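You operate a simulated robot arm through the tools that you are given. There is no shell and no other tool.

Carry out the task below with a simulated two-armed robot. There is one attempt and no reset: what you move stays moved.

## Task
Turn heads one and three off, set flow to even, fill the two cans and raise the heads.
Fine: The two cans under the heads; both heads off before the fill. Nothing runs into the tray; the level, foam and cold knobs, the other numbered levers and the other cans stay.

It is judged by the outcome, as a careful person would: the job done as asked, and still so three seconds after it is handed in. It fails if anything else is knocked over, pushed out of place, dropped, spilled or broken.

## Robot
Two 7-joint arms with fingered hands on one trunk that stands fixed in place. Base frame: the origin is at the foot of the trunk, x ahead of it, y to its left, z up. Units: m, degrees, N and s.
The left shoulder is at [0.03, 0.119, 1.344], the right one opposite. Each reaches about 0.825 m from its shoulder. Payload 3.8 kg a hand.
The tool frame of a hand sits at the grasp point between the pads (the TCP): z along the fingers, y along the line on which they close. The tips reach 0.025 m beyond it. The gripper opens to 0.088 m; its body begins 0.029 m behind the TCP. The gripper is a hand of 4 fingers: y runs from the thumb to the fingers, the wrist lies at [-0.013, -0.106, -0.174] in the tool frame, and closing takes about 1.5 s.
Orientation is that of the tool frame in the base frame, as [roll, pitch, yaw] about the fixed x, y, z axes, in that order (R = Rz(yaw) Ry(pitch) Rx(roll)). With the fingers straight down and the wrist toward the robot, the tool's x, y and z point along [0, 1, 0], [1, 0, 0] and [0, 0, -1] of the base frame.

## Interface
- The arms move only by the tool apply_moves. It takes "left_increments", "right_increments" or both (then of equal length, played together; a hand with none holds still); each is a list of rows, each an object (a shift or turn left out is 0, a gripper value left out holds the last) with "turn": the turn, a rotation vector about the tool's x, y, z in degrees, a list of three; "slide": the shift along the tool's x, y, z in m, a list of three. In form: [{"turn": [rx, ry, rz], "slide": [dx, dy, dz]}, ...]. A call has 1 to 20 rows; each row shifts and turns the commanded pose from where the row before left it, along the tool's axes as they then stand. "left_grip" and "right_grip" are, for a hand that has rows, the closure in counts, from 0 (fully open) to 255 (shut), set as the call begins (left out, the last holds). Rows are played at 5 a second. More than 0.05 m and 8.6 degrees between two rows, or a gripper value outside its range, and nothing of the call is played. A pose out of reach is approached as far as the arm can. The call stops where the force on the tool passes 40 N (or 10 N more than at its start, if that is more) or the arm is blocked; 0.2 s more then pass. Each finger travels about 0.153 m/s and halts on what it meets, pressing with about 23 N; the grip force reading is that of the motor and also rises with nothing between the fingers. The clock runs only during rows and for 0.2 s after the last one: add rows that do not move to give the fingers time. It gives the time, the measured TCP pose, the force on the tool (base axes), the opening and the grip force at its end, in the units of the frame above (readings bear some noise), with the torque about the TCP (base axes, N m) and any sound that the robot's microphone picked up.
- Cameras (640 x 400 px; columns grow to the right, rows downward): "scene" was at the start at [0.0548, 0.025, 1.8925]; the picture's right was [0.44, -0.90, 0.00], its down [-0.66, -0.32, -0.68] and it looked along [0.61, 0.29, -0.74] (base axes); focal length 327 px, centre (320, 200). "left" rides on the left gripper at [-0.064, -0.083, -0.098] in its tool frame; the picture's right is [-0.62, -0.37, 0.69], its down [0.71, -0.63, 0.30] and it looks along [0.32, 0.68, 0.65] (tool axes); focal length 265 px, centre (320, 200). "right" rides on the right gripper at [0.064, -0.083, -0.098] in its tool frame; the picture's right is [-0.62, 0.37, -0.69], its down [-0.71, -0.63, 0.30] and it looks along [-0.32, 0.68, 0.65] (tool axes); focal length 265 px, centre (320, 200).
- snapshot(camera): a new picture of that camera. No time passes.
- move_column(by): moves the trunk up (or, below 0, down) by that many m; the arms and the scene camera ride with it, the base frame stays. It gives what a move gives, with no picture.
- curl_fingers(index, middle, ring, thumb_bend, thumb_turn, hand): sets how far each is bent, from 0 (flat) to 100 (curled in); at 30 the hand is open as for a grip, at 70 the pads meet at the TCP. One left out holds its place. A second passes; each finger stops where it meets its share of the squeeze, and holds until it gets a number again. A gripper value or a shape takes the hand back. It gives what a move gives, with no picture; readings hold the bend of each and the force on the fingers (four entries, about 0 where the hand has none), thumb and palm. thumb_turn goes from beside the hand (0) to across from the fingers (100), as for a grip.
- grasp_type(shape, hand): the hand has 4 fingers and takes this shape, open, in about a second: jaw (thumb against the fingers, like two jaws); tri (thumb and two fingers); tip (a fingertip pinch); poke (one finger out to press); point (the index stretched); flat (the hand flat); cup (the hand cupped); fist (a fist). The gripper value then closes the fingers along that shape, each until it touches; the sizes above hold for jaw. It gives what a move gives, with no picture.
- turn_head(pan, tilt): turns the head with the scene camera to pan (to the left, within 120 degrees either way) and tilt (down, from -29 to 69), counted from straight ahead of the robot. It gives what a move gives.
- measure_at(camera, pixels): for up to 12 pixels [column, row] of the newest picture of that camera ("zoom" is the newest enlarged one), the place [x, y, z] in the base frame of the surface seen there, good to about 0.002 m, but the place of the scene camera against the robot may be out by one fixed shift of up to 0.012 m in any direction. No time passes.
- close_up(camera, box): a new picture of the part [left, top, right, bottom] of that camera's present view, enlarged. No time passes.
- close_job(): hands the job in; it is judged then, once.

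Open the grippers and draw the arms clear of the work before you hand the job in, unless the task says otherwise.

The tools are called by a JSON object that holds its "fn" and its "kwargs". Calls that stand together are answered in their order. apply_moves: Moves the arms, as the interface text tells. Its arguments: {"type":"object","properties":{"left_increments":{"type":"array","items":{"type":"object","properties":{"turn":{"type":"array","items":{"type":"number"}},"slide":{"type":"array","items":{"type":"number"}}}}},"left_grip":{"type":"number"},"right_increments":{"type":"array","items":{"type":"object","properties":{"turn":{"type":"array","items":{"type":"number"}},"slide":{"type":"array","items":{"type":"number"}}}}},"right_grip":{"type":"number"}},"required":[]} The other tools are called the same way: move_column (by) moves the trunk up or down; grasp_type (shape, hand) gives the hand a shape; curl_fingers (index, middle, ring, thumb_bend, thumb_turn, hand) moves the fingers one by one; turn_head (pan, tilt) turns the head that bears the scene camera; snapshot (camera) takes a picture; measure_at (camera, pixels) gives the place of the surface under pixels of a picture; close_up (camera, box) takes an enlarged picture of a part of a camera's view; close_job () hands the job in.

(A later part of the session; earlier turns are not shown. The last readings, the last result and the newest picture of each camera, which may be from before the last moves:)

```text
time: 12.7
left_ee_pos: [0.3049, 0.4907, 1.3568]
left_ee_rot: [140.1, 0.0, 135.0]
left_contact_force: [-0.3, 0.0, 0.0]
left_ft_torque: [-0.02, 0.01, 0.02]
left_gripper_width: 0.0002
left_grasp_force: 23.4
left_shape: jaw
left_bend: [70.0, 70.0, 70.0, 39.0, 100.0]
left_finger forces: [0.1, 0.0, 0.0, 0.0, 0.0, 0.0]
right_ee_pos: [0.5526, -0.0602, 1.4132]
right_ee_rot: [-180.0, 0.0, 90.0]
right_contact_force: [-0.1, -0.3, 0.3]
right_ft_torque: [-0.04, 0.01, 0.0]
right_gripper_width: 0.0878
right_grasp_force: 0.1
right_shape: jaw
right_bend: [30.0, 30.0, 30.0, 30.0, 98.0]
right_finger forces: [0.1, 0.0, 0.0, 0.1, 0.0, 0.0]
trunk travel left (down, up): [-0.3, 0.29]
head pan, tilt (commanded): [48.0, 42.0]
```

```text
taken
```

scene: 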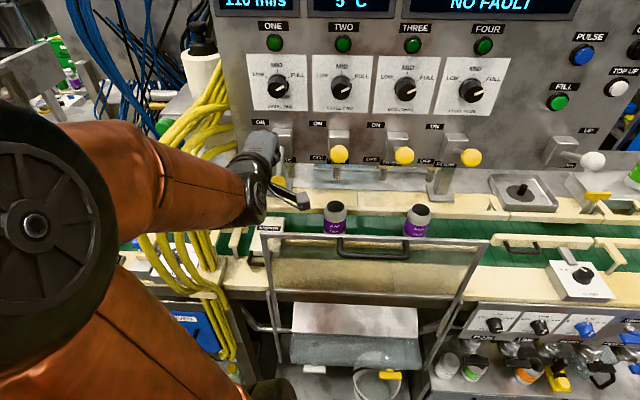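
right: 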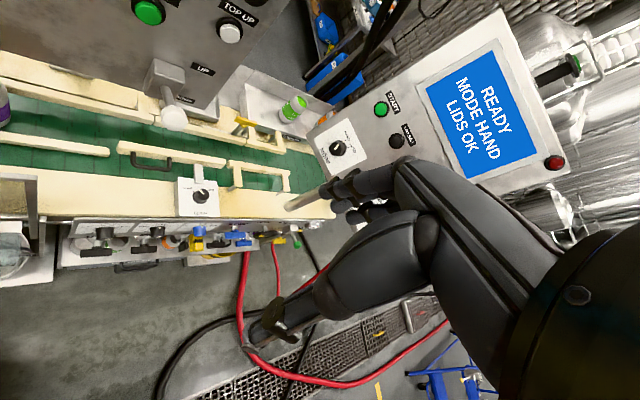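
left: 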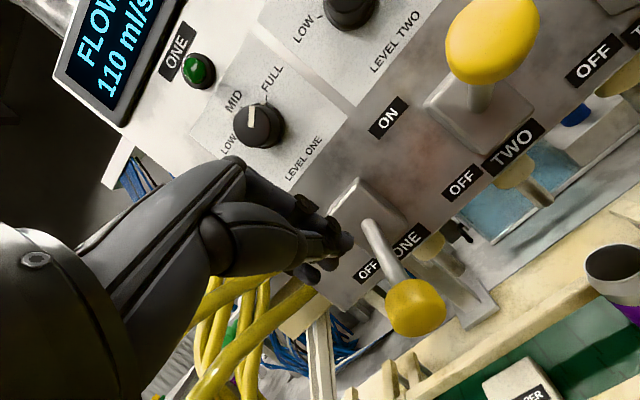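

Lever one points down and stays there. I'll measure its ball and also look at the button ONE lamp.

{"fn": "measure_at", "kwargs": {"camera": "left", "pixels": [[415, 307], [371, 230], [388, 262], [199, 72], [378, 130]]}}

{"fn": "close_up", "kwargs": {"camera": "left", "box": [280, 140, 520, 340]}}

{"fn": "close_up", "kwargs": {"camera": "scene", "box": [240, 10, 500, 110]}}

```text
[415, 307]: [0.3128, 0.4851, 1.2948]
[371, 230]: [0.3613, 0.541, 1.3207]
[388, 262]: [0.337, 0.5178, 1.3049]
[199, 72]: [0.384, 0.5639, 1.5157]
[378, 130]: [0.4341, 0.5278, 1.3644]
```

```text
2.00 times, centred on (400, 240) of left
```

zoom: 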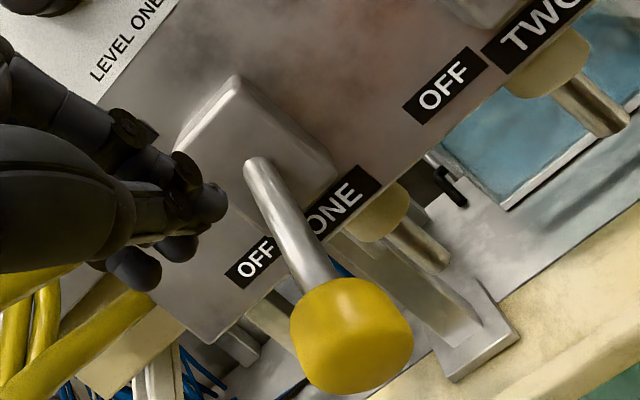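

```text
2.46 times, centred on (370, 60) of scene
```

zoom: 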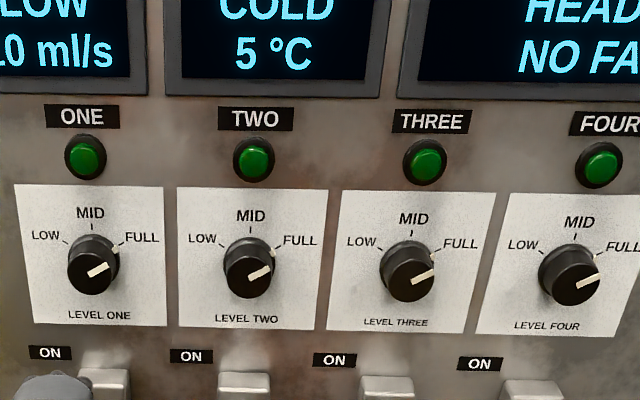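

Lever one rests at OFF (ball z≈1.286, mirrored from 1.358). I'll lift the hand to z≈1.45 and slide right along the panel to lever three (s=0.111).

{"fn": "apply_moves", "kwargs": {"left_increments": [{"slide": [0, 0.0199, -0.0237]}, {"slide": [0, 0.0199, -0.0237]}, {"slide": [0, 0.0199, -0.0237]}, {"slide": [-0.0404, 0, 0]}, {"slide": [-0.0404, 0, 0]}, {"slide": [-0.0404, 0, 0]}, {"slide": [-0.0404, 0, 0]}, {"slide": [-0.0404, 0, 0]}, {"slide": [-0.0404, 0, 0]}, {}]}}

{"fn": "snapshot", "kwargs": {"camera": "left"}}

{"fn": "snapshot", "kwargs": {"camera": "scene"}}

```text
time: 14.8
left_ee_pos: [0.4743, 0.3206, 1.4511]
left_ee_rot: [139.9, 0.1, 135.1]
left_contact_force: [-0.3, 0.9, 0.0]
left_ft_torque: [-0.02, 0.03, -0.03]
left_gripper_width: 0.0001
left_grasp_force: 23.2
left_shape: jaw
left_bend: [70.0, 70.0, 70.0, 39.0, 100.0]
left_finger forces: [0.1, 0.0, 0.0, 0.0, 0.0, 0.1]
right_ee_pos: [0.5536, -0.0578, 1.4143]
right_ee_rot: [-179.9, -0.1, 89.9]
right_contact_force: [0.5, 1.1, -0.2]
right_ft_torque: [-0.01, -0.03, -0.01]
right_gripper_width: 0.0876
right_grasp_force: 0.1
right_shape: jaw
right_bend: [30.0, 30.0, 30.0, 30.0, 98.0]
right_finger forces: [0.0, 0.1, 0.0, 0.1, 0.1, 0.0]
trunk travel left (down, up): [-0.3, 0.29]
head pan, tilt (commanded): [48.0, 42.0]
```

```text
taken
```

left: 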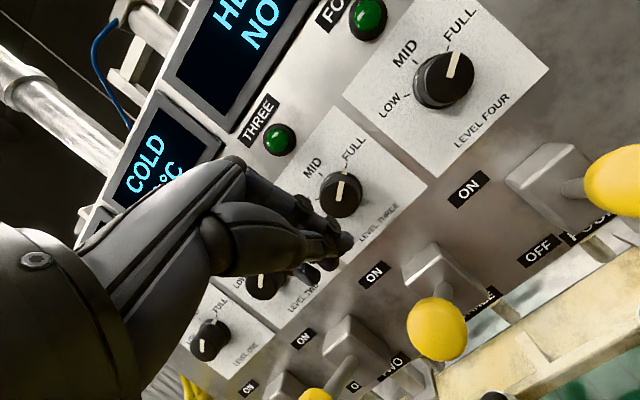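

```text
taken
```

scene: 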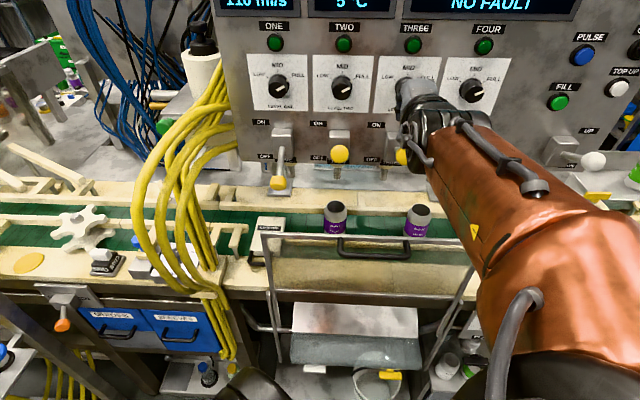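

Lever one is visibly down at OFF in the scene at (278,180). Now I'm above lever three; I'll measure the ball at (436,328) and fingertips at (345,240).

{"fn": "measure_at", "kwargs": {"camera": "left", "pixels": [[436, 328], [345, 240], [330, 262], [312, 272], [443, 290], [340, 195], [305, 205]]}}

{"fn": "close_up", "kwargs": {"camera": "scene", "box": [240, 100, 400, 200]}}

```text
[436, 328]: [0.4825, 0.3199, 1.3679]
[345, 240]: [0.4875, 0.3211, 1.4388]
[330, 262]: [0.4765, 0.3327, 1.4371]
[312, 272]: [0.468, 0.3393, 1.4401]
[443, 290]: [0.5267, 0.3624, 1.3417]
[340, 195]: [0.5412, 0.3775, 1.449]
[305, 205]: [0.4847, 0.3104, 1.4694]
```

```text
4.00 times, centred on (320, 150) of scene
```

zoom: 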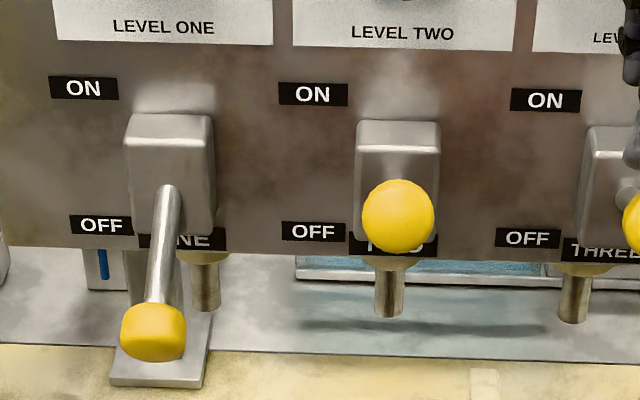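

Alignment at lever three matches that used on lever one. I'll press straight down 13 cm in small steps.

{"fn": "apply_moves", "kwargs": {"left_increments": [{"slide": [0, -0.0077, 0.0092]}, {"slide": [0, -0.0077, 0.0092]}, {"slide": [0, -0.0077, 0.0092]}, {"slide": [0, -0.0077, 0.0092]}, {"slide": [0, -0.0077, 0.0092]}, {"slide": [0, -0.0077, 0.0092]}, {"slide": [0, -0.0077, 0.0092]}, {"slide": [0, -0.0077, 0.0092]}, {"slide": [0, -0.0077, 0.0092]}, {"slide": [0, -0.0077, 0.0092]}, {"slide": [0, -0.0071, 0.0085]}, {}]}}

{"fn": "snapshot", "kwargs": {"camera": "left"}}

```text
time: 17.4
left_ee_pos: [0.4748, 0.3221, 1.32]
left_ee_rot: [140.1, 0.0, 135.1]
left_contact_force: [-0.3, 0.3, -0.1]
left_ft_torque: [0.0, 0.01, 0.01]
left_gripper_width: 0.0002
left_grasp_force: 23.1
left_shape: jaw
left_bend: [70.0, 70.0, 70.0, 39.0, 100.0]
left_finger forces: [0.0, 0.0, 0.0, 0.1, 0.0, 0.0]
right_ee_pos: [0.554, -0.0585, 1.414]
right_ee_rot: [179.9, 0.0, 90.0]
right_contact_force: [0.2, -0.5, -0.3]
right_ft_torque: [0.01, -0.02, 0.03]
right_gripper_width: 0.0874
right_grasp_force: 0.0
right_shape: jaw
right_bend: [30.0, 30.0, 30.0, 30.0, 98.0]
right_finger forces: [0.1, 0.0, 0.1, 0.1, 0.0, 0.0]
trunk travel left (down, up): [-0.3, 0.29]
head pan, tilt (commanded): [48.0, 42.0]
```

```text
taken
```

left: 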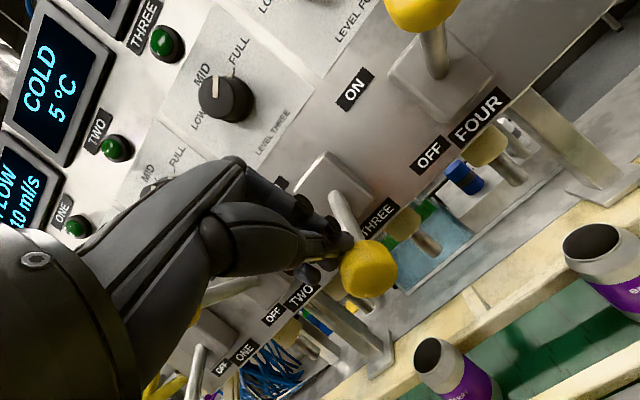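

Lever three followed down to the same place. I'll lift the hand to z≈1.45 and draw back, then verify both levers.

{"fn": "apply_moves", "kwargs": {"left_increments": [{"slide": [0, 0.0167, -0.0199]}, {"slide": [0, 0.0167, -0.0199]}, {"slide": [0, 0.0167, -0.0199]}, {"slide": [0, 0.0167, -0.0199]}, {"slide": [0, 0.0167, -0.0199]}, {"slide": [0, -0.0306, -0.0257]}, {"slide": [0, -0.0306, -0.0257]}, {"slide": [0, -0.0306, -0.0257]}, {}]}}

{"fn": "snapshot", "kwargs": {"camera": "left"}}

{"fn": "snapshot", "kwargs": {"camera": "scene"}}

```text
time: 19.3
left_ee_pos: [0.3838, 0.3026, 1.4236]
left_ee_rot: [143.6, -2.3, 145.1]
left_contact_force: [-0.2, 0.2, -0.2]
left_ft_torque: [-0.01, -0.01, 0.0]
left_gripper_width: 0.0
left_grasp_force: 23.3
left_shape: jaw
left_bend: [70.0, 70.0, 70.0, 39.0, 100.0]
left_finger forces: [0.0, 0.0, 0.1, 0.0, 0.0, 0.0]
right_ee_pos: [0.5532, -0.0587, 1.4134]
right_ee_rot: [179.9, -0.1, 90.0]
right_contact_force: [0.3, -0.4, 0.1]
right_ft_torque: [0.01, 0.01, -0.03]
right_gripper_width: 0.0875
right_grasp_force: 0.1
right_shape: jaw
right_bend: [30.0, 30.0, 30.0, 30.0, 98.0]
right_finger forces: [0.0, 0.0, 0.1, 0.0, 0.0, 0.1]
trunk travel left (down, up): [-0.3, 0.29]
head pan, tilt (commanded): [48.0, 42.0]
stopped in row 9 (left hand): the arm was blocked; the commanded pose is now the measured one
```

```text
taken
```

left: 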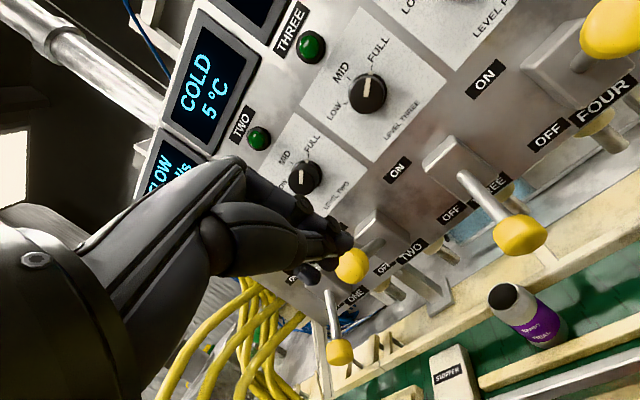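

```text
taken
```

scene: 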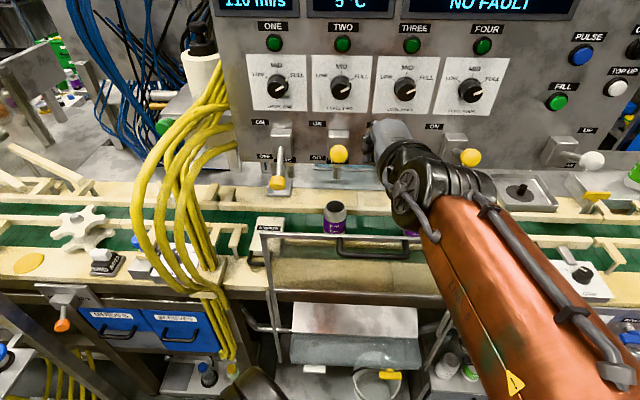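

The left arm got blocked while drawing back; the forearm now runs toward the lower right at (600,350). I'll look to the right to see what the left elbow is near.

{"fn": "turn_head", "kwargs": {"pan": 0, "tilt": 55}}

{"fn": "snapshot", "kwargs": {"camera": "scene"}}

{"fn": "snapshot", "kwargs": {"camera": "right"}}

```text
time: 20.5
left_ee_pos: [0.3842, 0.3025, 1.4229]
left_ee_rot: [143.6, -2.2, 145.0]
left_contact_force: [0.1, -0.4, -0.5]
left_ft_torque: [0.01, 0.0, -0.02]
left_gripper_width: 0.0
left_grasp_force: 23.2
left_shape: jaw
left_bend: [70.0, 70.0, 70.0, 39.0, 100.0]
left_finger forces: [0.1, 0.1, 0.0, 0.1, 0.1, 0.0]
right_ee_pos: [0.5539, -0.0598, 1.4123]
right_ee_rot: [-179.9, 0.0, 90.0]
right_contact_force: [0.5, 0.8, 0.3]
right_ft_torque: [-0.01, 0.0, 0.01]
right_gripper_width: 0.0877
right_grasp_force: 0.0
right_shape: jaw
right_bend: [30.0, 30.0, 30.0, 30.0, 98.0]
right_finger forces: [0.0, 0.0, 0.0, 0.0, 0.1, 0.1]
trunk travel left (down, up): [-0.3, 0.29]
head pan, tilt (commanded): [0.0, 55.0]
```

```text
taken
```

scene: 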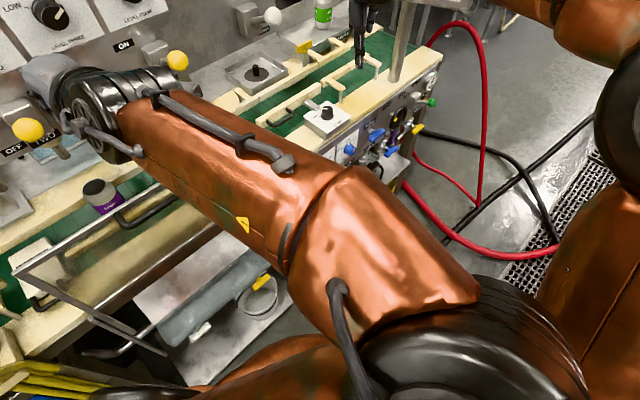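

```text
taken
```

right: 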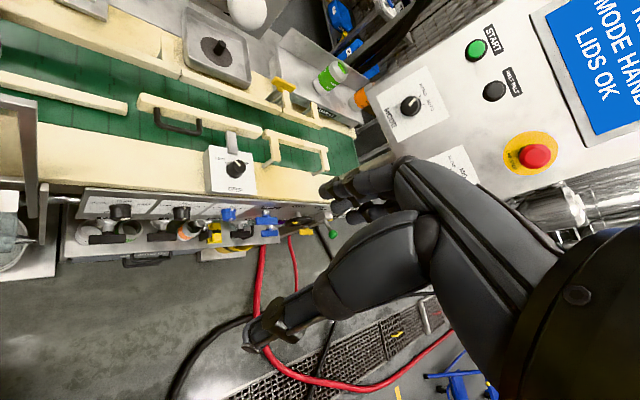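

The left elbow has swung in front of the chest close to the right upper arm. I'll un-tilt the left hand (fingers back down) and raise it, which lifts the wrist and elbow away.

{"fn": "apply_moves", "kwargs": {"left_increments": [{"turn": [8, 0, 0]}, {"turn": [8, 0, 0]}, {"turn": [8, 0, 0]}, {"turn": [8, 0, 0]}, {"slide": [0, 0, -0.03]}, {"slide": [0, 0, -0.03]}, {}]}}

{"fn": "snapshot", "kwargs": {"camera": "scene"}}

```text
time: 22.1
left_ee_pos: [0.3805, 0.298, 1.4829]
left_ee_rot: [175.5, -2.2, 145.0]
left_contact_force: [0.2, -0.5, -1.1]
left_ft_torque: [-0.03, -0.01, 0.02]
left_gripper_width: 0.0
left_grasp_force: 22.8
left_shape: jaw
left_bend: [70.0, 70.0, 70.0, 39.0, 100.0]
left_finger forces: [0.0, 0.1, 0.0, 0.2, 0.1, 0.0]
right_ee_pos: [0.5552, -0.0592, 1.4134]
right_ee_rot: [-180.0, 0.0, 90.0]
right_contact_force: [-0.8, 0.7, 0.3]
right_ft_torque: [0.03, 0.01, 0.03]
right_gripper_width: 0.0879
right_grasp_force: 0.1
right_shape: jaw
right_bend: [30.0, 30.0, 30.0, 30.0, 98.0]
right_finger forces: [0.0, 0.1, 0.1, 0.0, 0.1, 0.0]
trunk travel left (down, up): [-0.3, 0.29]
head pan, tilt (commanded): [0.0, 55.0]
```

```text
taken
```

scene: 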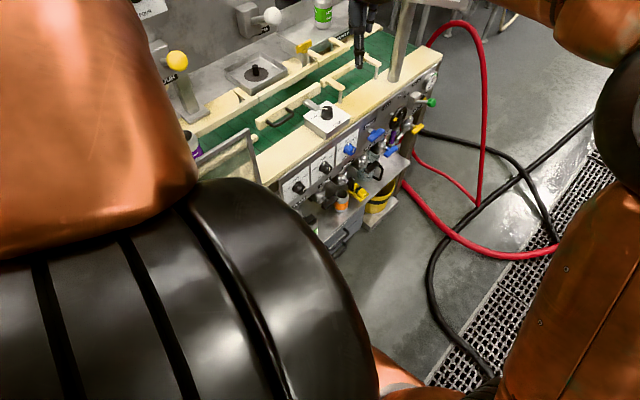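

The elbow is now right before the head camera. I'll move the left hand up and to the left and undo the yaw so the elbow swings back out to the left.

{"fn": "apply_moves", "kwargs": {"left_increments": [{"slide": [0, 0, -0.04]}, {"slide": [0.035, 0.008, 0], "turn": [0, 0, 7]}, {"slide": [0.035, 0.008, 0], "turn": [0, 0, 7]}, {"slide": [0.03, 0.0, 0], "turn": [0, 0, 7]}, {"turn": [0, 0, 7]}, {"turn": [0, 0, 7]}, {"turn": [0, 0, 7]}, {}]}}

{"fn": "snapshot", "kwargs": {"camera": "scene"}}

```text
time: 23.9
left_ee_pos: [0.3183, 0.3725, 1.5311]
left_ee_rot: [178.2, -4.6, 102.9]
left_contact_force: [-0.6, 0.5, 0.0]
left_ft_torque: [0.02, 0.0, -0.01]
left_gripper_width: 0.0002
left_grasp_force: 22.9
left_shape: jaw
left_bend: [70.0, 70.0, 70.0, 39.0, 100.0]
left_finger forces: [0.1, 0.0, 0.0, 0.1, 0.0, 0.0]
right_ee_pos: [0.5541, -0.0587, 1.4131]
right_ee_rot: [-180.0, 0.0, 89.9]
right_contact_force: [1.0, 0.0, 0.4]
right_ft_torque: [0.0, -0.02, -0.01]
right_gripper_width: 0.0875
right_grasp_force: 0.1
right_shape: jaw
right_bend: [30.0, 30.0, 30.0, 30.0, 98.0]
right_finger forces: [0.0, 0.0, 0.0, 0.0, 0.0, 0.0]
trunk travel left (down, up): [-0.3, 0.29]
head pan, tilt (commanded): [0.0, 55.0]
```

```text
taken
```

scene: 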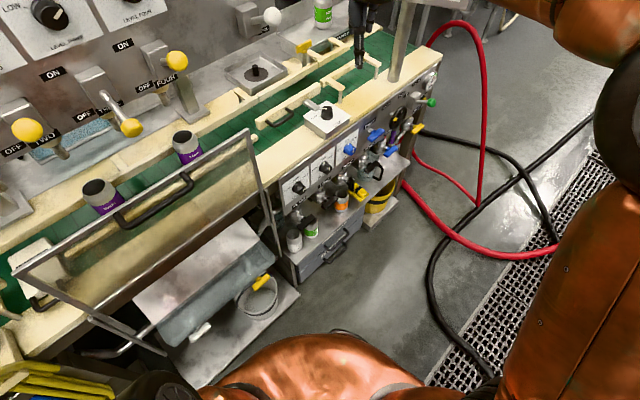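

The left arm is clear on its own side again, and lever three is visibly down (130,127). Now I'll zoom on the FLOW knob from here and check its geometry.

{"fn": "close_up", "kwargs": {"camera": "scene", "box": [270, 130, 390, 220]}}

{"fn": "measure_at", "kwargs": {"camera": "scene", "pixels": [[301, 187], [298, 190], [325, 166], [349, 149], [289, 178], [308, 178], [292, 198], [310, 170], [245, 140], [300, 175], [325, 115], [300, 220]]}}

{"fn": "close_up", "kwargs": {"camera": "scene", "box": [0, 60, 240, 220]}}

```text
4.44 times, centred on (330, 175) of scene
```

zoom: 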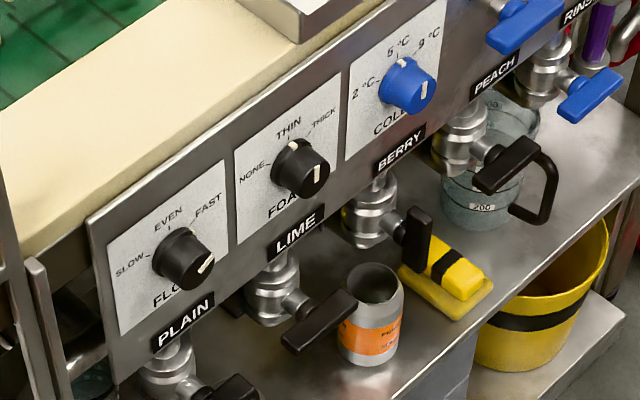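

```text
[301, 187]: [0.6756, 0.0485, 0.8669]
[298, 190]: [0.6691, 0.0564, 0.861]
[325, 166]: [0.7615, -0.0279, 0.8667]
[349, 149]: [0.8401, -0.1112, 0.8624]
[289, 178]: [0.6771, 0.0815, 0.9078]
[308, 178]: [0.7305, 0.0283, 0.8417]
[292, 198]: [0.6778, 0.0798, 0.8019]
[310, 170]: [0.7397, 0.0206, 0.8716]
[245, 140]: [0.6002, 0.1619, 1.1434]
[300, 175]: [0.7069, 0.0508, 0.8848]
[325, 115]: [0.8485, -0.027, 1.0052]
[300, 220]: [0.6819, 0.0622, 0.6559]
```

```text
2.50 times, centred on (120, 140) of scene
```

zoom: 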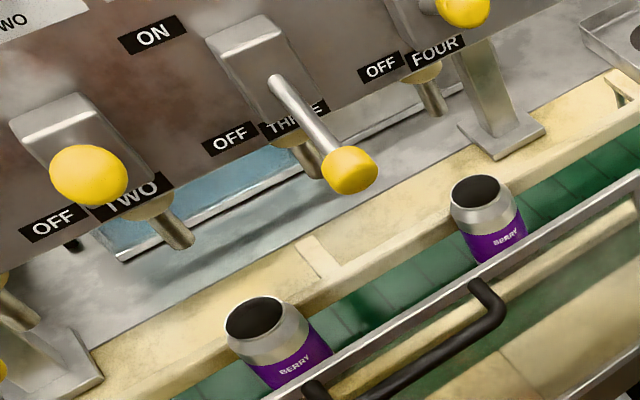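

Levers one and three are both OFF, two and four still ON. The FLOW knob is at about (0.67,0.06,0.867) facing the robot at 45°. I'll now yaw the right hand to face that panel and start tilting fingers forward, at its current free place.

{"fn": "apply_moves", "kwargs": {"right_increments": [{"turn": [0, 0, -7.5]}, {"turn": [0, 0, -7.5]}, {"turn": [0, 0, -7.5]}, {"turn": [0, 0, -7.5]}, {"turn": [0, 0, -7.5]}, {"turn": [0, 0, -7.5]}, {"turn": [-8, 0, 0]}, {"turn": [-8, 0, 0]}, {"turn": [-8, 0, 0]}, {"turn": [-8, 0, 0]}, {"turn": [-8, 0, 0]}, {}]}}

{"fn": "turn_head", "kwargs": {"pan": 15, "tilt": 50}}

{"fn": "snapshot", "kwargs": {"camera": "scene"}}

{"fn": "snapshot", "kwargs": {"camera": "right"}}

```text
time: 26.5
left_ee_pos: [0.3168, 0.3736, 1.5293]
left_ee_rot: [178.2, -4.5, 102.9]
left_contact_force: [-1.2, 0.0, 0.0]
left_ft_torque: [-0.03, -0.04, 0.01]
left_gripper_width: 0.0
left_grasp_force: 23.1
left_shape: jaw
left_bend: [70.0, 70.0, 70.0, 39.0, 100.0]
left_finger forces: [0.0, 0.0, 0.0, 0.0, 0.1, 0.1]
right_ee_pos: [0.5523, -0.0583, 1.4137]
right_ee_rot: [139.9, 0.1, 135.0]
right_contact_force: [0.1, 0.3, -0.4]
right_ft_torque: [0.01, 0.0, 0.01]
right_gripper_width: 0.0877
right_grasp_force: 0.0
right_shape: jaw
right_bend: [30.0, 30.0, 30.0, 30.0, 98.0]
right_finger forces: [0.1, 0.0, 0.1, 0.1, 0.1, 0.0]
trunk travel left (down, up): [-0.3, 0.29]
head pan, tilt (commanded): [0.0, 55.0]
```

```text
time: 27.3
left_ee_pos: [0.3169, 0.3725, 1.5304]
left_ee_rot: [178.2, -4.6, 102.9]
left_contact_force: [0.5, -0.5, -0.8]
left_ft_torque: [0.0, 0.04, 0.01]
left_gripper_width: 0.0001
left_grasp_force: 23.2
left_shape: jaw
left_bend: [70.0, 70.0, 70.0, 39.0, 100.0]
left_finger forces: [0.0, 0.1, 0.1, 0.0, 0.1, 0.0]
right_ee_pos: [0.554, -0.0581, 1.413]
right_ee_rot: [140.1, -0.1, 135.1]
right_contact_force: [1.0, 0.9, -0.2]
right_ft_torque: [-0.01, 0.01, 0.01]
right_gripper_width: 0.0877
right_grasp_force: 0.0
right_shape: jaw
right_bend: [30.0, 30.0, 30.0, 30.0, 98.0]
right_finger forces: [0.0, 0.0, 0.0, 0.1, 0.0, 0.0]
trunk travel left (down, up): [-0.3, 0.29]
head pan, tilt (commanded): [15.0, 50.0]
```

```text
taken
```

scene: 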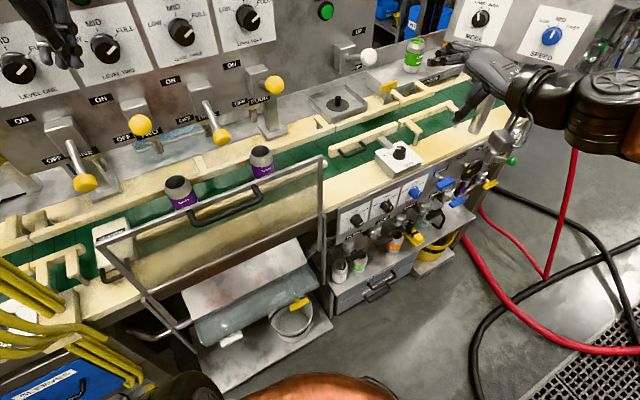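

```text
taken
```

right: 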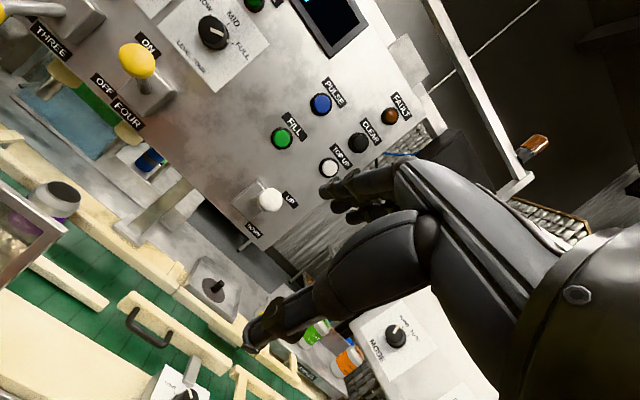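

The right hand is facing the panel at 40° tilt. I'll lower it in free space in front of the lower panel (d≈0.35) to z≈1.0.

{"fn": "apply_moves", "kwargs": {"right_increments": [{"slide": [0, -0.0289, 0.0345]}, {"slide": [0, -0.0289, 0.0345]}, {"slide": [0, -0.0289, 0.0345]}, {"slide": [0, -0.0289, 0.0345]}, {"slide": [0, -0.0289, 0.0345]}, {"slide": [0, -0.0289, 0.0345]}, {"slide": [0, -0.0289, 0.0345]}, {"slide": [0, -0.0289, 0.0345]}, {"slide": [0, -0.0289, 0.0345]}, {}]}}

{"fn": "snapshot", "kwargs": {"camera": "scene"}}

{"fn": "snapshot", "kwargs": {"camera": "right"}}

```text
time: 29.5
left_ee_pos: [0.317, 0.3724, 1.5307]
left_ee_rot: [178.2, -4.6, 102.9]
left_contact_force: [-1.0, 0.3, -0.5]
left_ft_torque: [0.03, 0.02, -0.02]
left_gripper_width: 0.0
left_grasp_force: 23.4
left_shape: jaw
left_bend: [70.0, 70.0, 70.0, 39.0, 100.0]
left_finger forces: [0.0, 0.0, 0.0, 0.0, 0.1, 0.0]
right_ee_pos: [0.5549, -0.0609, 1.0103]
right_ee_rot: [139.9, 0.0, 134.9]
right_contact_force: [0.0, 0.4, -0.7]
right_ft_torque: [-0.03, -0.01, 0.0]
right_gripper_width: 0.0878
right_grasp_force: 0.0
right_shape: jaw
right_bend: [30.0, 30.0, 30.0, 30.0, 98.0]
right_finger forces: [0.1, 0.1, 0.0, 0.0, 0.0, 0.1]
trunk travel left (down, up): [-0.3, 0.29]
head pan, tilt (commanded): [15.0, 50.0]
```

```text
taken
```

scene: 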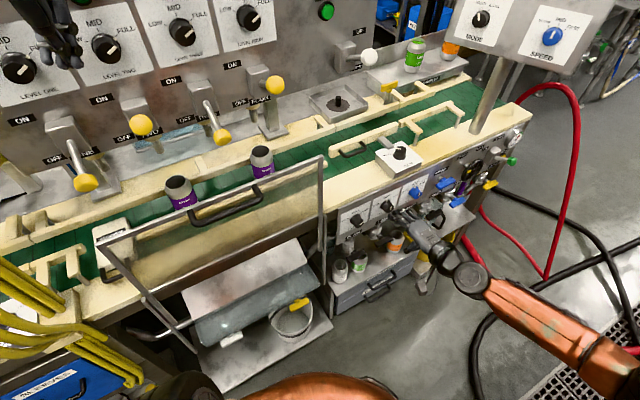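

```text
taken
```

right: 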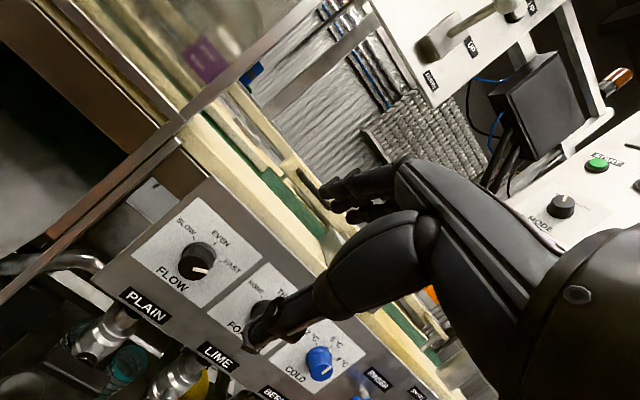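

The right camera sees FLOW (198,262) pointing at FAST clearly. I'll zoom and measure the knob and label plate with this accurate camera.

{"fn": "close_up", "kwargs": {"camera": "right", "box": [120, 190, 280, 310]}}

{"fn": "measure_at", "kwargs": {"camera": "right", "pixels": [[196, 265], [190, 272], [203, 268], [210, 258], [183, 262], [197, 278], [218, 225], [160, 250], [230, 290], [175, 230], [100, 350], [318, 365]]}}

```text
3.33 times, centred on (200, 250) of right
```

zoom: 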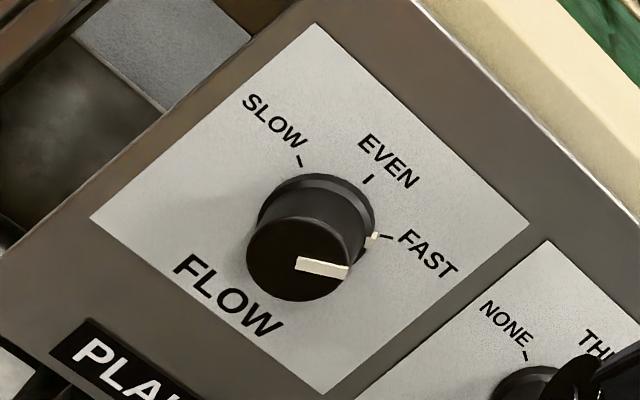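

```text
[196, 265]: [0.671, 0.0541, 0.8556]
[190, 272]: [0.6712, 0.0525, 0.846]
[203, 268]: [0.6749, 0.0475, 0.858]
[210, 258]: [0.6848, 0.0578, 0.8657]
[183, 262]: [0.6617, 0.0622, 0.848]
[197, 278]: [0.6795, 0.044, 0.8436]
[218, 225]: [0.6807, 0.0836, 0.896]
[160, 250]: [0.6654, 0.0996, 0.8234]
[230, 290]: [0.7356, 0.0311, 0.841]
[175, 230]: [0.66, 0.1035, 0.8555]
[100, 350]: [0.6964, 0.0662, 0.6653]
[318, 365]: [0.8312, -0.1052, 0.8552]
```

I'll measure face edges and tick marks on the enlarged picture to get the knob's axis and the angle between FAST and EVEN.

{"fn": "measure_at", "kwargs": {"camera": "zoom", "pixels": [[297, 262], [252, 255], [342, 275], [292, 296], [300, 226], [300, 160], [369, 179], [386, 237], [346, 271], [300, 264], [374, 236], [320, 330]]}}

```text
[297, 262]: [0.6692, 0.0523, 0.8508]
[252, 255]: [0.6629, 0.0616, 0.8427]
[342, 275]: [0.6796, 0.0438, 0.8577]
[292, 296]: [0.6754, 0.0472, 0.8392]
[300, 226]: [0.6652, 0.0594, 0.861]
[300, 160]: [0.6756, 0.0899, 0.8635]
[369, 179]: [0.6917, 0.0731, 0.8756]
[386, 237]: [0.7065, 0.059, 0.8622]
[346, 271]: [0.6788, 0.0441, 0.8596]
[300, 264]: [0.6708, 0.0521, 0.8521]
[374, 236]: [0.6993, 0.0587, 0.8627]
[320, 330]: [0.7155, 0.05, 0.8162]
```

FAST and EVEN ticks are 60° apart about the axis at s=0.4367, z=0.850, face d≈0.511, plate d≈0.541. I'll bring the right hand's fingers horizontal and roll it about 109° so it can then turn back 60° while gripping.

{"fn": "apply_moves", "kwargs": {"right_increments": [{"turn": [-8.33, 0, 0]}, {"turn": [-8.33, 0, 0]}, {"turn": [-8.33, 0, 0]}, {"turn": [-8.33, 0, 0]}, {"turn": [-8.33, 0, 0]}, {"turn": [-8.35, 0, 0]}, {"turn": [0, 0, 8.4]}, {"turn": [0, 0, 8.4]}, {"turn": [0, 0, 8.4]}, {"turn": [0, 0, 8.4]}, {"turn": [0, 0, 8.4]}, {"turn": [0, 0, 8.4]}, {"turn": [0, 0, 8.4]}, {"turn": [0, 0, 8.4]}, {"turn": [0, 0, 8.4]}, {"turn": [0, 0, 8.4]}, {"turn": [0, 0, 8.4]}, {"turn": [0, 0, 8.4]}, {"turn": [0, 0, 8.4]}, {}]}}

{"fn": "snapshot", "kwargs": {"camera": "scene"}}

{"fn": "snapshot", "kwargs": {"camera": "right"}}

```text
time: 33.7
left_ee_pos: [0.318, 0.3728, 1.5304]
left_ee_rot: [178.1, -4.6, 103.0]
left_contact_force: [-0.2, -0.1, 0.1]
left_ft_torque: [-0.01, 0.0, -0.03]
left_gripper_width: 0.0
left_grasp_force: 23.2
left_shape: jaw
left_bend: [70.0, 70.0, 70.0, 39.0, 100.0]
left_finger forces: [0.0, 0.1, 0.1, 0.0, 0.0, 0.0]
right_ee_pos: [0.5525, -0.0598, 1.0081]
right_ee_rot: [-90.1, -70.7, -45.0]
right_contact_force: [0.1, 0.4, 0.2]
right_ft_torque: [0.02, 0.01, 0.03]
right_gripper_width: 0.0874
right_grasp_force: 0.1
right_shape: jaw
right_bend: [30.0, 30.0, 30.0, 30.0, 98.0]
right_finger forces: [0.0, 0.0, 0.0, 0.0, 0.0, 0.0]
trunk travel left (down, up): [-0.3, 0.29]
head pan, tilt (commanded): [15.0, 50.0]
```

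```text
taken
```

scene: 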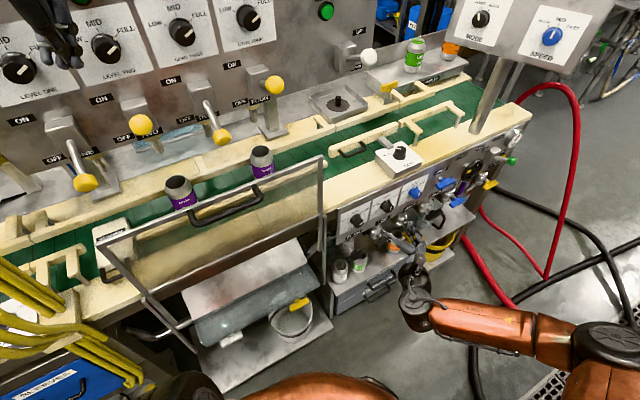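

```text
taken
```

right: 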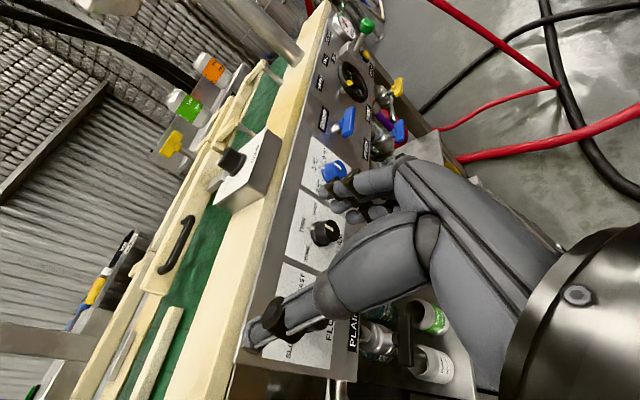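

Orientation reached. I'll lower the right hand to the knob's height (z=0.85) keeping it ~16 cm off the panel, then re-measure.

{"fn": "apply_moves", "kwargs": {"right_increments": [{"slide": [-0.037, 0.0139, 0]}, {"slide": [-0.037, 0.0139, 0]}, {"slide": [-0.037, 0.0139, 0]}, {"slide": [-0.037, 0.0139, 0]}, {}]}}

{"fn": "snapshot", "kwargs": {"camera": "right"}}

{"fn": "close_up", "kwargs": {"camera": "scene", "box": [310, 170, 470, 290]}}

```text
time: 34.9
left_ee_pos: [0.3171, 0.3729, 1.53]
left_ee_rot: [178.2, -4.6, 102.8]
left_contact_force: [0.3, -0.7, 0.1]
left_ft_torque: [0.0, 0.03, -0.01]
left_gripper_width: 0.0
left_grasp_force: 22.6
left_shape: jaw
left_bend: [70.0, 70.0, 70.0, 39.0, 100.0]
left_finger forces: [0.1, 0.0, 0.1, 0.0, 0.0, 0.1]
right_ee_pos: [0.556, -0.0602, 0.8492]
right_ee_rot: [-90.2, -70.8, -44.7]
right_contact_force: [-0.1, -0.1, -0.1]
right_ft_torque: [-0.01, 0.03, -0.01]
right_gripper_width: 0.0878
right_grasp_force: 0.1
right_shape: jaw
right_bend: [30.0, 30.0, 30.0, 30.0, 98.0]
right_finger forces: [0.0, 0.0, 0.1, 0.0, 0.1, 0.1]
trunk travel left (down, up): [-0.3, 0.29]
head pan, tilt (commanded): [15.0, 50.0]
```

```text
taken
```

right: 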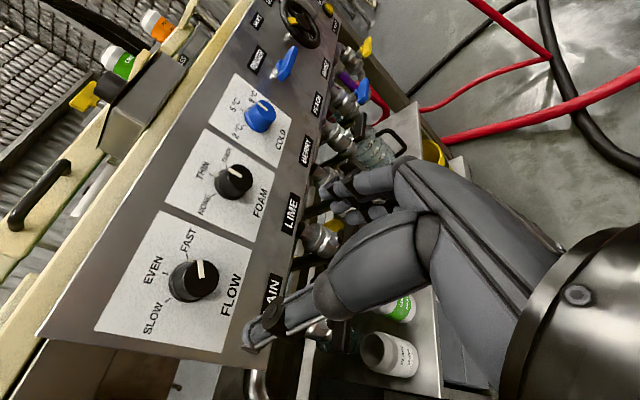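

```text
3.33 times, centred on (390, 230) of scene
```

zoom: 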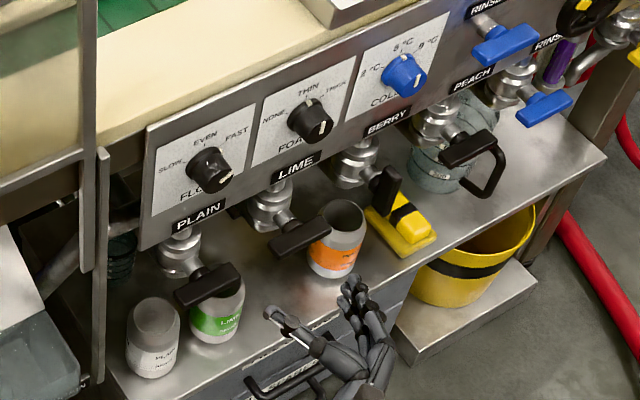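

FLOW knob is clear in the right picture at (200,278). I'll re-measure its face from this closer view, as well as the valve handles near the approach path.

{"fn": "close_up", "kwargs": {"camera": "right", "box": [130, 210, 290, 330]}}

{"fn": "measure_at", "kwargs": {"camera": "zoom", "pixels": [[372, 285], [328, 290], [410, 285], [370, 330], [375, 240], [388, 245], [330, 190], [260, 215], [410, 160], [480, 330]]}}

{"fn": "measure_at", "kwargs": {"camera": "scene", "pixels": [[366, 250], [360, 243], [385, 240], [394, 235], [347, 252], [374, 233], [390, 228], [376, 262], [400, 270]]}}

```text
3.33 times, centred on (210, 270) of right
```

zoom: 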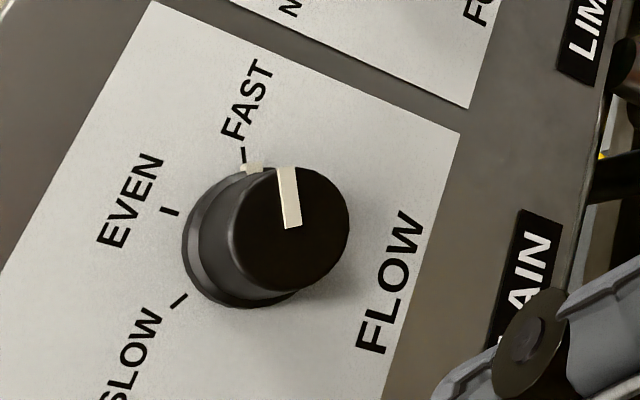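

```text
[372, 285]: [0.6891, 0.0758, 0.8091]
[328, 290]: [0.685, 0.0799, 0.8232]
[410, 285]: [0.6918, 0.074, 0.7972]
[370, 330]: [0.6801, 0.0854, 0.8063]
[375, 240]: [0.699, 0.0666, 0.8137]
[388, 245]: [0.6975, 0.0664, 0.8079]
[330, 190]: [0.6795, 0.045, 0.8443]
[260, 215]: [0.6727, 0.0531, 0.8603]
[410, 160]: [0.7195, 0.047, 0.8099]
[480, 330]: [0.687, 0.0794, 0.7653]
```

```text
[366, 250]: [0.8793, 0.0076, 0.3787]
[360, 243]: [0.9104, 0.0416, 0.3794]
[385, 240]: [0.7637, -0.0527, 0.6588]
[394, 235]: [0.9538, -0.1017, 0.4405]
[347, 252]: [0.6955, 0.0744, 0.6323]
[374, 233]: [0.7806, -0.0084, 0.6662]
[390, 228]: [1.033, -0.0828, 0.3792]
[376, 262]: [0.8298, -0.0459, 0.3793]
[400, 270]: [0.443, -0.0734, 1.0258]
```

Now I know the face is at zoom (290,228); I'll measure its centre and rim points there.

{"fn": "measure_at", "kwargs": {"camera": "zoom", "pixels": [[290, 232], [238, 232], [342, 225], [292, 174], [288, 284], [248, 175], [172, 212], [180, 300], [243, 152], [286, 170], [293, 226], [190, 240]]}}

{"fn": "measure_at", "kwargs": {"camera": "right", "pixels": [[258, 335], [350, 185], [325, 235], [300, 262], [318, 330], [380, 212], [310, 320]]}}

```text
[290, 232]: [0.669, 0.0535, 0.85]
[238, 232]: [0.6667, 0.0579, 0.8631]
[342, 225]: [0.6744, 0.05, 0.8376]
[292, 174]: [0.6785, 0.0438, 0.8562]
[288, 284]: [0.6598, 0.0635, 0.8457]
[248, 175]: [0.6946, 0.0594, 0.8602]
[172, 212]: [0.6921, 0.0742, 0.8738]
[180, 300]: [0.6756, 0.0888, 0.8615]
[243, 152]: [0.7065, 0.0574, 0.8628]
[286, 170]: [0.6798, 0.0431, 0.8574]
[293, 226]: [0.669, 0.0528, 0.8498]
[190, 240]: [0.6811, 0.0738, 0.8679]
```

```text
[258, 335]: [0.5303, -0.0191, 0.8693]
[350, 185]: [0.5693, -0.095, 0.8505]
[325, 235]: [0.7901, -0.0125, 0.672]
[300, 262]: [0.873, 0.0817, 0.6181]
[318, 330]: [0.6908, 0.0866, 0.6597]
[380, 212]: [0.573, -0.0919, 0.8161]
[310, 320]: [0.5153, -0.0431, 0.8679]
```

The knob axis is s=0.436, z=0.8505, and the hand is aligned to within 2 mm. I'll advance 11 cm toward the knob with the open hand and check.

{"fn": "apply_moves", "kwargs": {"right_increments": [{"slide": [0.0012, 0, 0.03]}, {"slide": [0, 0, 0.03]}, {"slide": [0, 0, 0.03]}, {"slide": [0, 0, 0.02]}, {}]}}

{"fn": "snapshot", "kwargs": {"camera": "right"}}

{"fn": "close_up", "kwargs": {"camera": "scene", "box": [310, 170, 470, 290]}}

```text
time: 36.1
left_ee_pos: [0.3176, 0.3715, 1.5302]
left_ee_rot: [178.1, -4.5, 102.9]
left_contact_force: [-0.8, -0.2, 0.3]
left_ft_torque: [0.02, 0.02, 0.01]
left_gripper_width: 0.0001
left_grasp_force: 22.8
left_shape: jaw
left_bend: [70.0, 70.0, 70.0, 39.0, 100.0]
left_finger forces: [0.0, 0.0, 0.0, 0.0, 0.0, 0.1]
right_ee_pos: [0.6342, 0.0146, 0.8503]
right_ee_rot: [-90.0, -70.8, -45.0]
right_contact_force: [0.2, 0.5, -0.1]
right_ft_torque: [0.02, 0.0, -0.03]
right_gripper_width: 0.0877
right_grasp_force: 0.0
right_shape: jaw
right_bend: [30.0, 30.0, 30.0, 30.0, 98.0]
right_finger forces: [0.0, 0.0, 0.0, 0.1, 0.0, 0.1]
trunk travel left (down, up): [-0.3, 0.29]
head pan, tilt (commanded): [15.0, 50.0]
```

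```text
taken
```

right: 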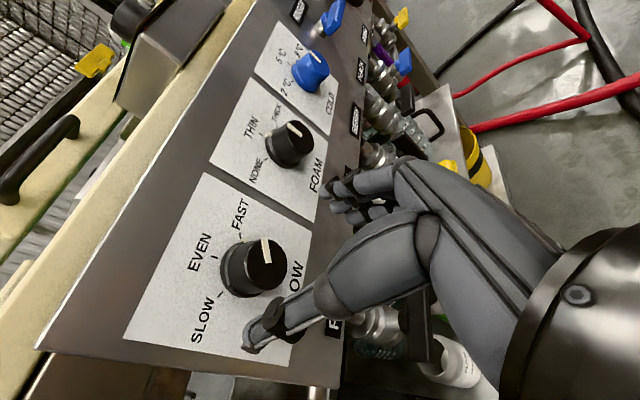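

```text
3.33 times, centred on (390, 230) of scene
```

zoom: 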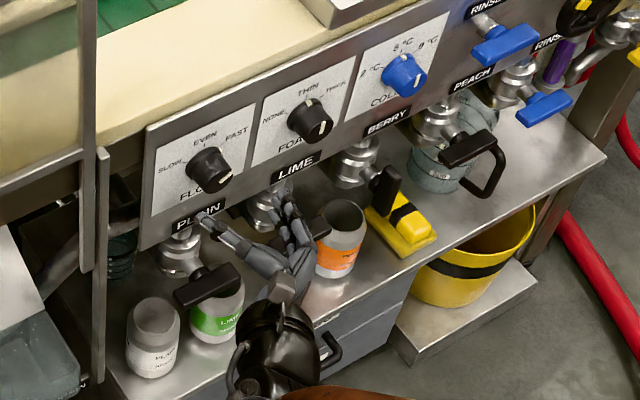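

The hand is on axis. Before the final advance, I'll measure the PLAIN and LIME valve handles at (355,255) and (388,240) to be sure the fingers and wrist clear them.

{"fn": "snapshot", "kwargs": {"camera": "scene"}}

{"fn": "measure_at", "kwargs": {"camera": "scene", "pixels": [[355, 255], [350, 258], [389, 238], [376, 230], [368, 242], [340, 245], [347, 228], [372, 228]]}}

{"fn": "measure_at", "kwargs": {"camera": "right", "pixels": [[258, 338], [345, 188], [350, 205], [375, 210], [325, 295], [380, 320], [410, 330], [380, 155]]}}

```text
taken
```

scene: 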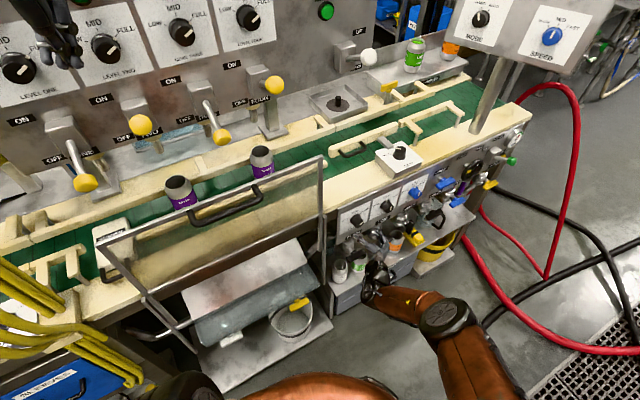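

```text
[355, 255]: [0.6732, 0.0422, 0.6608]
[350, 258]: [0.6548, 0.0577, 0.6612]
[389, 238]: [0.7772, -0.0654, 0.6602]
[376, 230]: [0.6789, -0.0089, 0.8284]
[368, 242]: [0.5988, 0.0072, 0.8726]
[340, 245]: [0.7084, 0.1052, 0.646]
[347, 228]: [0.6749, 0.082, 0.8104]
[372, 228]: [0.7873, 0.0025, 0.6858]
```

```text
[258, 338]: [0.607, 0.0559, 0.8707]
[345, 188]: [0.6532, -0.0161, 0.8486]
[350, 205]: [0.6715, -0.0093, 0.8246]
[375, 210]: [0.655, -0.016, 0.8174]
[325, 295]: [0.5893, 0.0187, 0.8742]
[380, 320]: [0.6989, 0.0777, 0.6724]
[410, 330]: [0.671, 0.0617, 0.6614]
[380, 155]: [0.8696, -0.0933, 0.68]
```

Valve handles are at z≈0.66, well clear. I'll advance the final 5 cm so the open fingers straddle the FLOW knob.

{"fn": "apply_moves", "kwargs": {"right_increments": [{"slide": [-0.0006, -0.0017, 0.017]}, {"slide": [0, 0, 0.017]}, {"slide": [0, 0, 0.016]}, {}]}}

{"fn": "snapshot", "kwargs": {"camera": "right"}}

{"fn": "close_up", "kwargs": {"camera": "scene", "box": [310, 170, 470, 290]}}

```text
time: 37.1
left_ee_pos: [0.3185, 0.372, 1.5302]
left_ee_rot: [178.3, -4.6, 102.9]
left_contact_force: [0.3, -0.1, 0.7]
left_ft_torque: [0.02, 0.01, 0.0]
left_gripper_width: 0.0002
left_grasp_force: 23.5
left_shape: jaw
left_bend: [70.0, 70.0, 70.0, 39.0, 100.0]
left_finger forces: [0.1, 0.1, 0.1, 0.0, 0.1, 0.0]
right_ee_pos: [0.6508, 0.0365, 0.863]
right_ee_rot: [-89.9, -70.9, -45.2]
right_contact_force: [-0.1, -0.3, 0.8]
right_ft_torque: [0.03, -0.03, -0.02]
right_gripper_width: 0.0876
right_grasp_force: 0.0
right_shape: jaw
right_bend: [30.0, 30.0, 30.0, 30.0, 98.0]
right_finger forces: [0.0, 0.0, 0.0, 0.0, 0.0, 0.0]
right hand out of reach, approached as far as the arm can: row 1, 2, 3
trunk travel left (down, up): [-0.3, 0.29]
head pan, tilt (commanded): [15.0, 50.0]
```

```text
taken
```

right: 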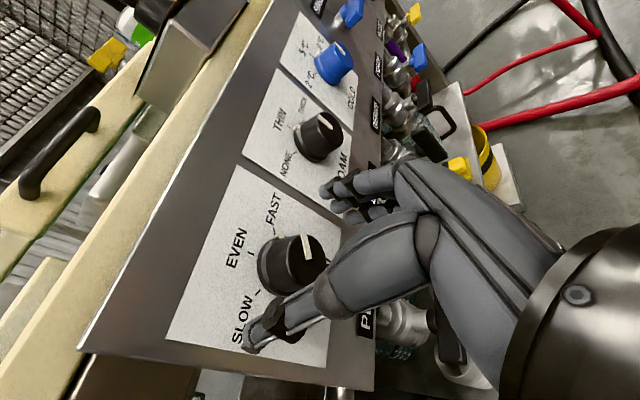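

```text
3.33 times, centred on (390, 230) of scene
```

zoom: 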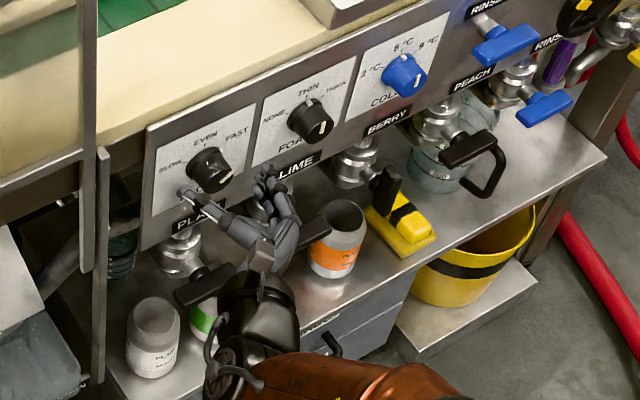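

The right arm couldn't reach the last 2–3 cm in this posture (TCP at d≈0.486, z 0.863). I'll back off, raise the hand and then lower the trunk so the shoulder is nearer the knob's height; I also nudge the left hand up and back.

{"fn": "apply_moves", "kwargs": {"right_increments": [{"slide": [0, 0, -0.04]}, {"slide": [0, 0, -0.04]}, {"slide": [0, 0, -0.04]}, {"slide": [0, 0, -0.03]}, {"slide": [0.0378, -0.0132, 0]}, {"slide": [0.0378, -0.0132, 0]}, {"slide": [0.0378, -0.0132, 0]}, {"slide": [0.0378, -0.0132, 0]}, {"slide": [0.0378, -0.0132, 0]}, {}], "left_increments": [{"slide": [0, -0.015, -0.02]}, {"slide": [0, -0.015, -0.02]}, {}, {}, {}, {}, {}, {}, {}, {}]}}

{"fn": "snapshot", "kwargs": {"camera": "scene"}}

```text
time: 39.3
left_ee_pos: [0.2877, 0.3629, 1.5682]
left_ee_rot: [178.2, -4.5, 103.0]
left_contact_force: [-0.9, -0.8, 0.6]
left_ft_torque: [0.0, 0.02, 0.05]
left_gripper_width: 0.0001
left_grasp_force: 23.6
left_shape: jaw
left_bend: [70.0, 70.0, 70.0, 39.0, 100.0]
left_finger forces: [0.1, 0.1, 0.1, 0.0, 0.1, 0.1]
right_ee_pos: [0.5432, -0.0705, 1.0653]
right_ee_rot: [-90.2, -70.7, -44.8]
right_contact_force: [-0.3, -0.7, 0.6]
right_ft_torque: [-0.02, 0.02, 0.01]
right_gripper_width: 0.0876
right_grasp_force: 0.1
right_shape: jaw
right_bend: [30.0, 30.0, 30.0, 30.0, 98.0]
right_finger forces: [0.1, 0.0, 0.1, 0.1, 0.0, 0.1]
trunk travel left (down, up): [-0.3, 0.29]
head pan, tilt (commanded): [15.0, 50.0]
```

```text
taken
```

scene: 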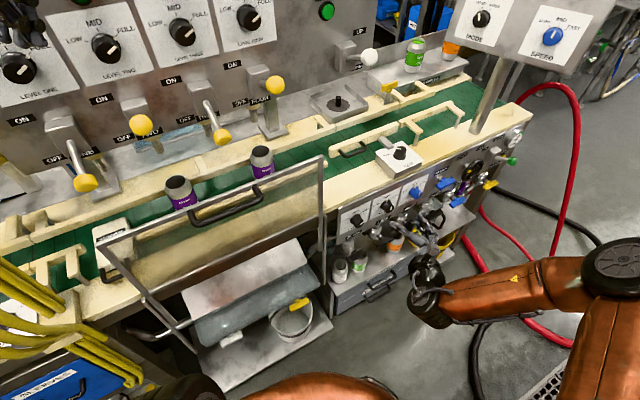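

Before lowering the trunk, I'll check the left arm's surroundings.

{"fn": "turn_head", "kwargs": {"pan": 70, "tilt": 50}}

{"fn": "snapshot", "kwargs": {"camera": "scene"}}

```text
time: 40.5
left_ee_pos: [0.2868, 0.3629, 1.5692]
left_ee_rot: [178.3, -4.6, 102.8]
left_contact_force: [0.5, -1.1, -0.7]
left_ft_torque: [0.0, -0.04, 0.0]
left_gripper_width: 0.0
left_grasp_force: 22.7
left_shape: jaw
left_bend: [70.0, 70.0, 70.0, 39.0, 100.0]
left_finger forces: [0.0, 0.0, 0.0, 0.0, 0.0, 0.1]
right_ee_pos: [0.5419, -0.0717, 1.0655]
right_ee_rot: [-89.8, -70.8, -45.2]
right_contact_force: [0.5, 1.0, -0.2]
right_ft_torque: [-0.03, 0.02, -0.02]
right_gripper_width: 0.0877
right_grasp_force: 0.1
right_shape: jaw
right_bend: [30.0, 30.0, 30.0, 30.0, 98.0]
right_finger forces: [0.1, 0.1, 0.0, 0.1, 0.0, 0.0]
trunk travel left (down, up): [-0.3, 0.29]
head pan, tilt (commanded): [70.0, 50.0]
```

```text
taken
```

scene: 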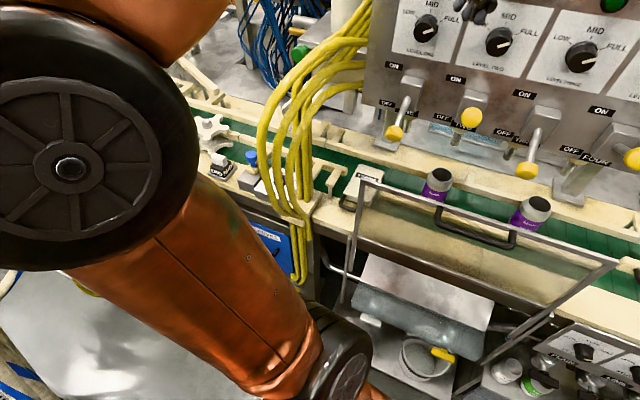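

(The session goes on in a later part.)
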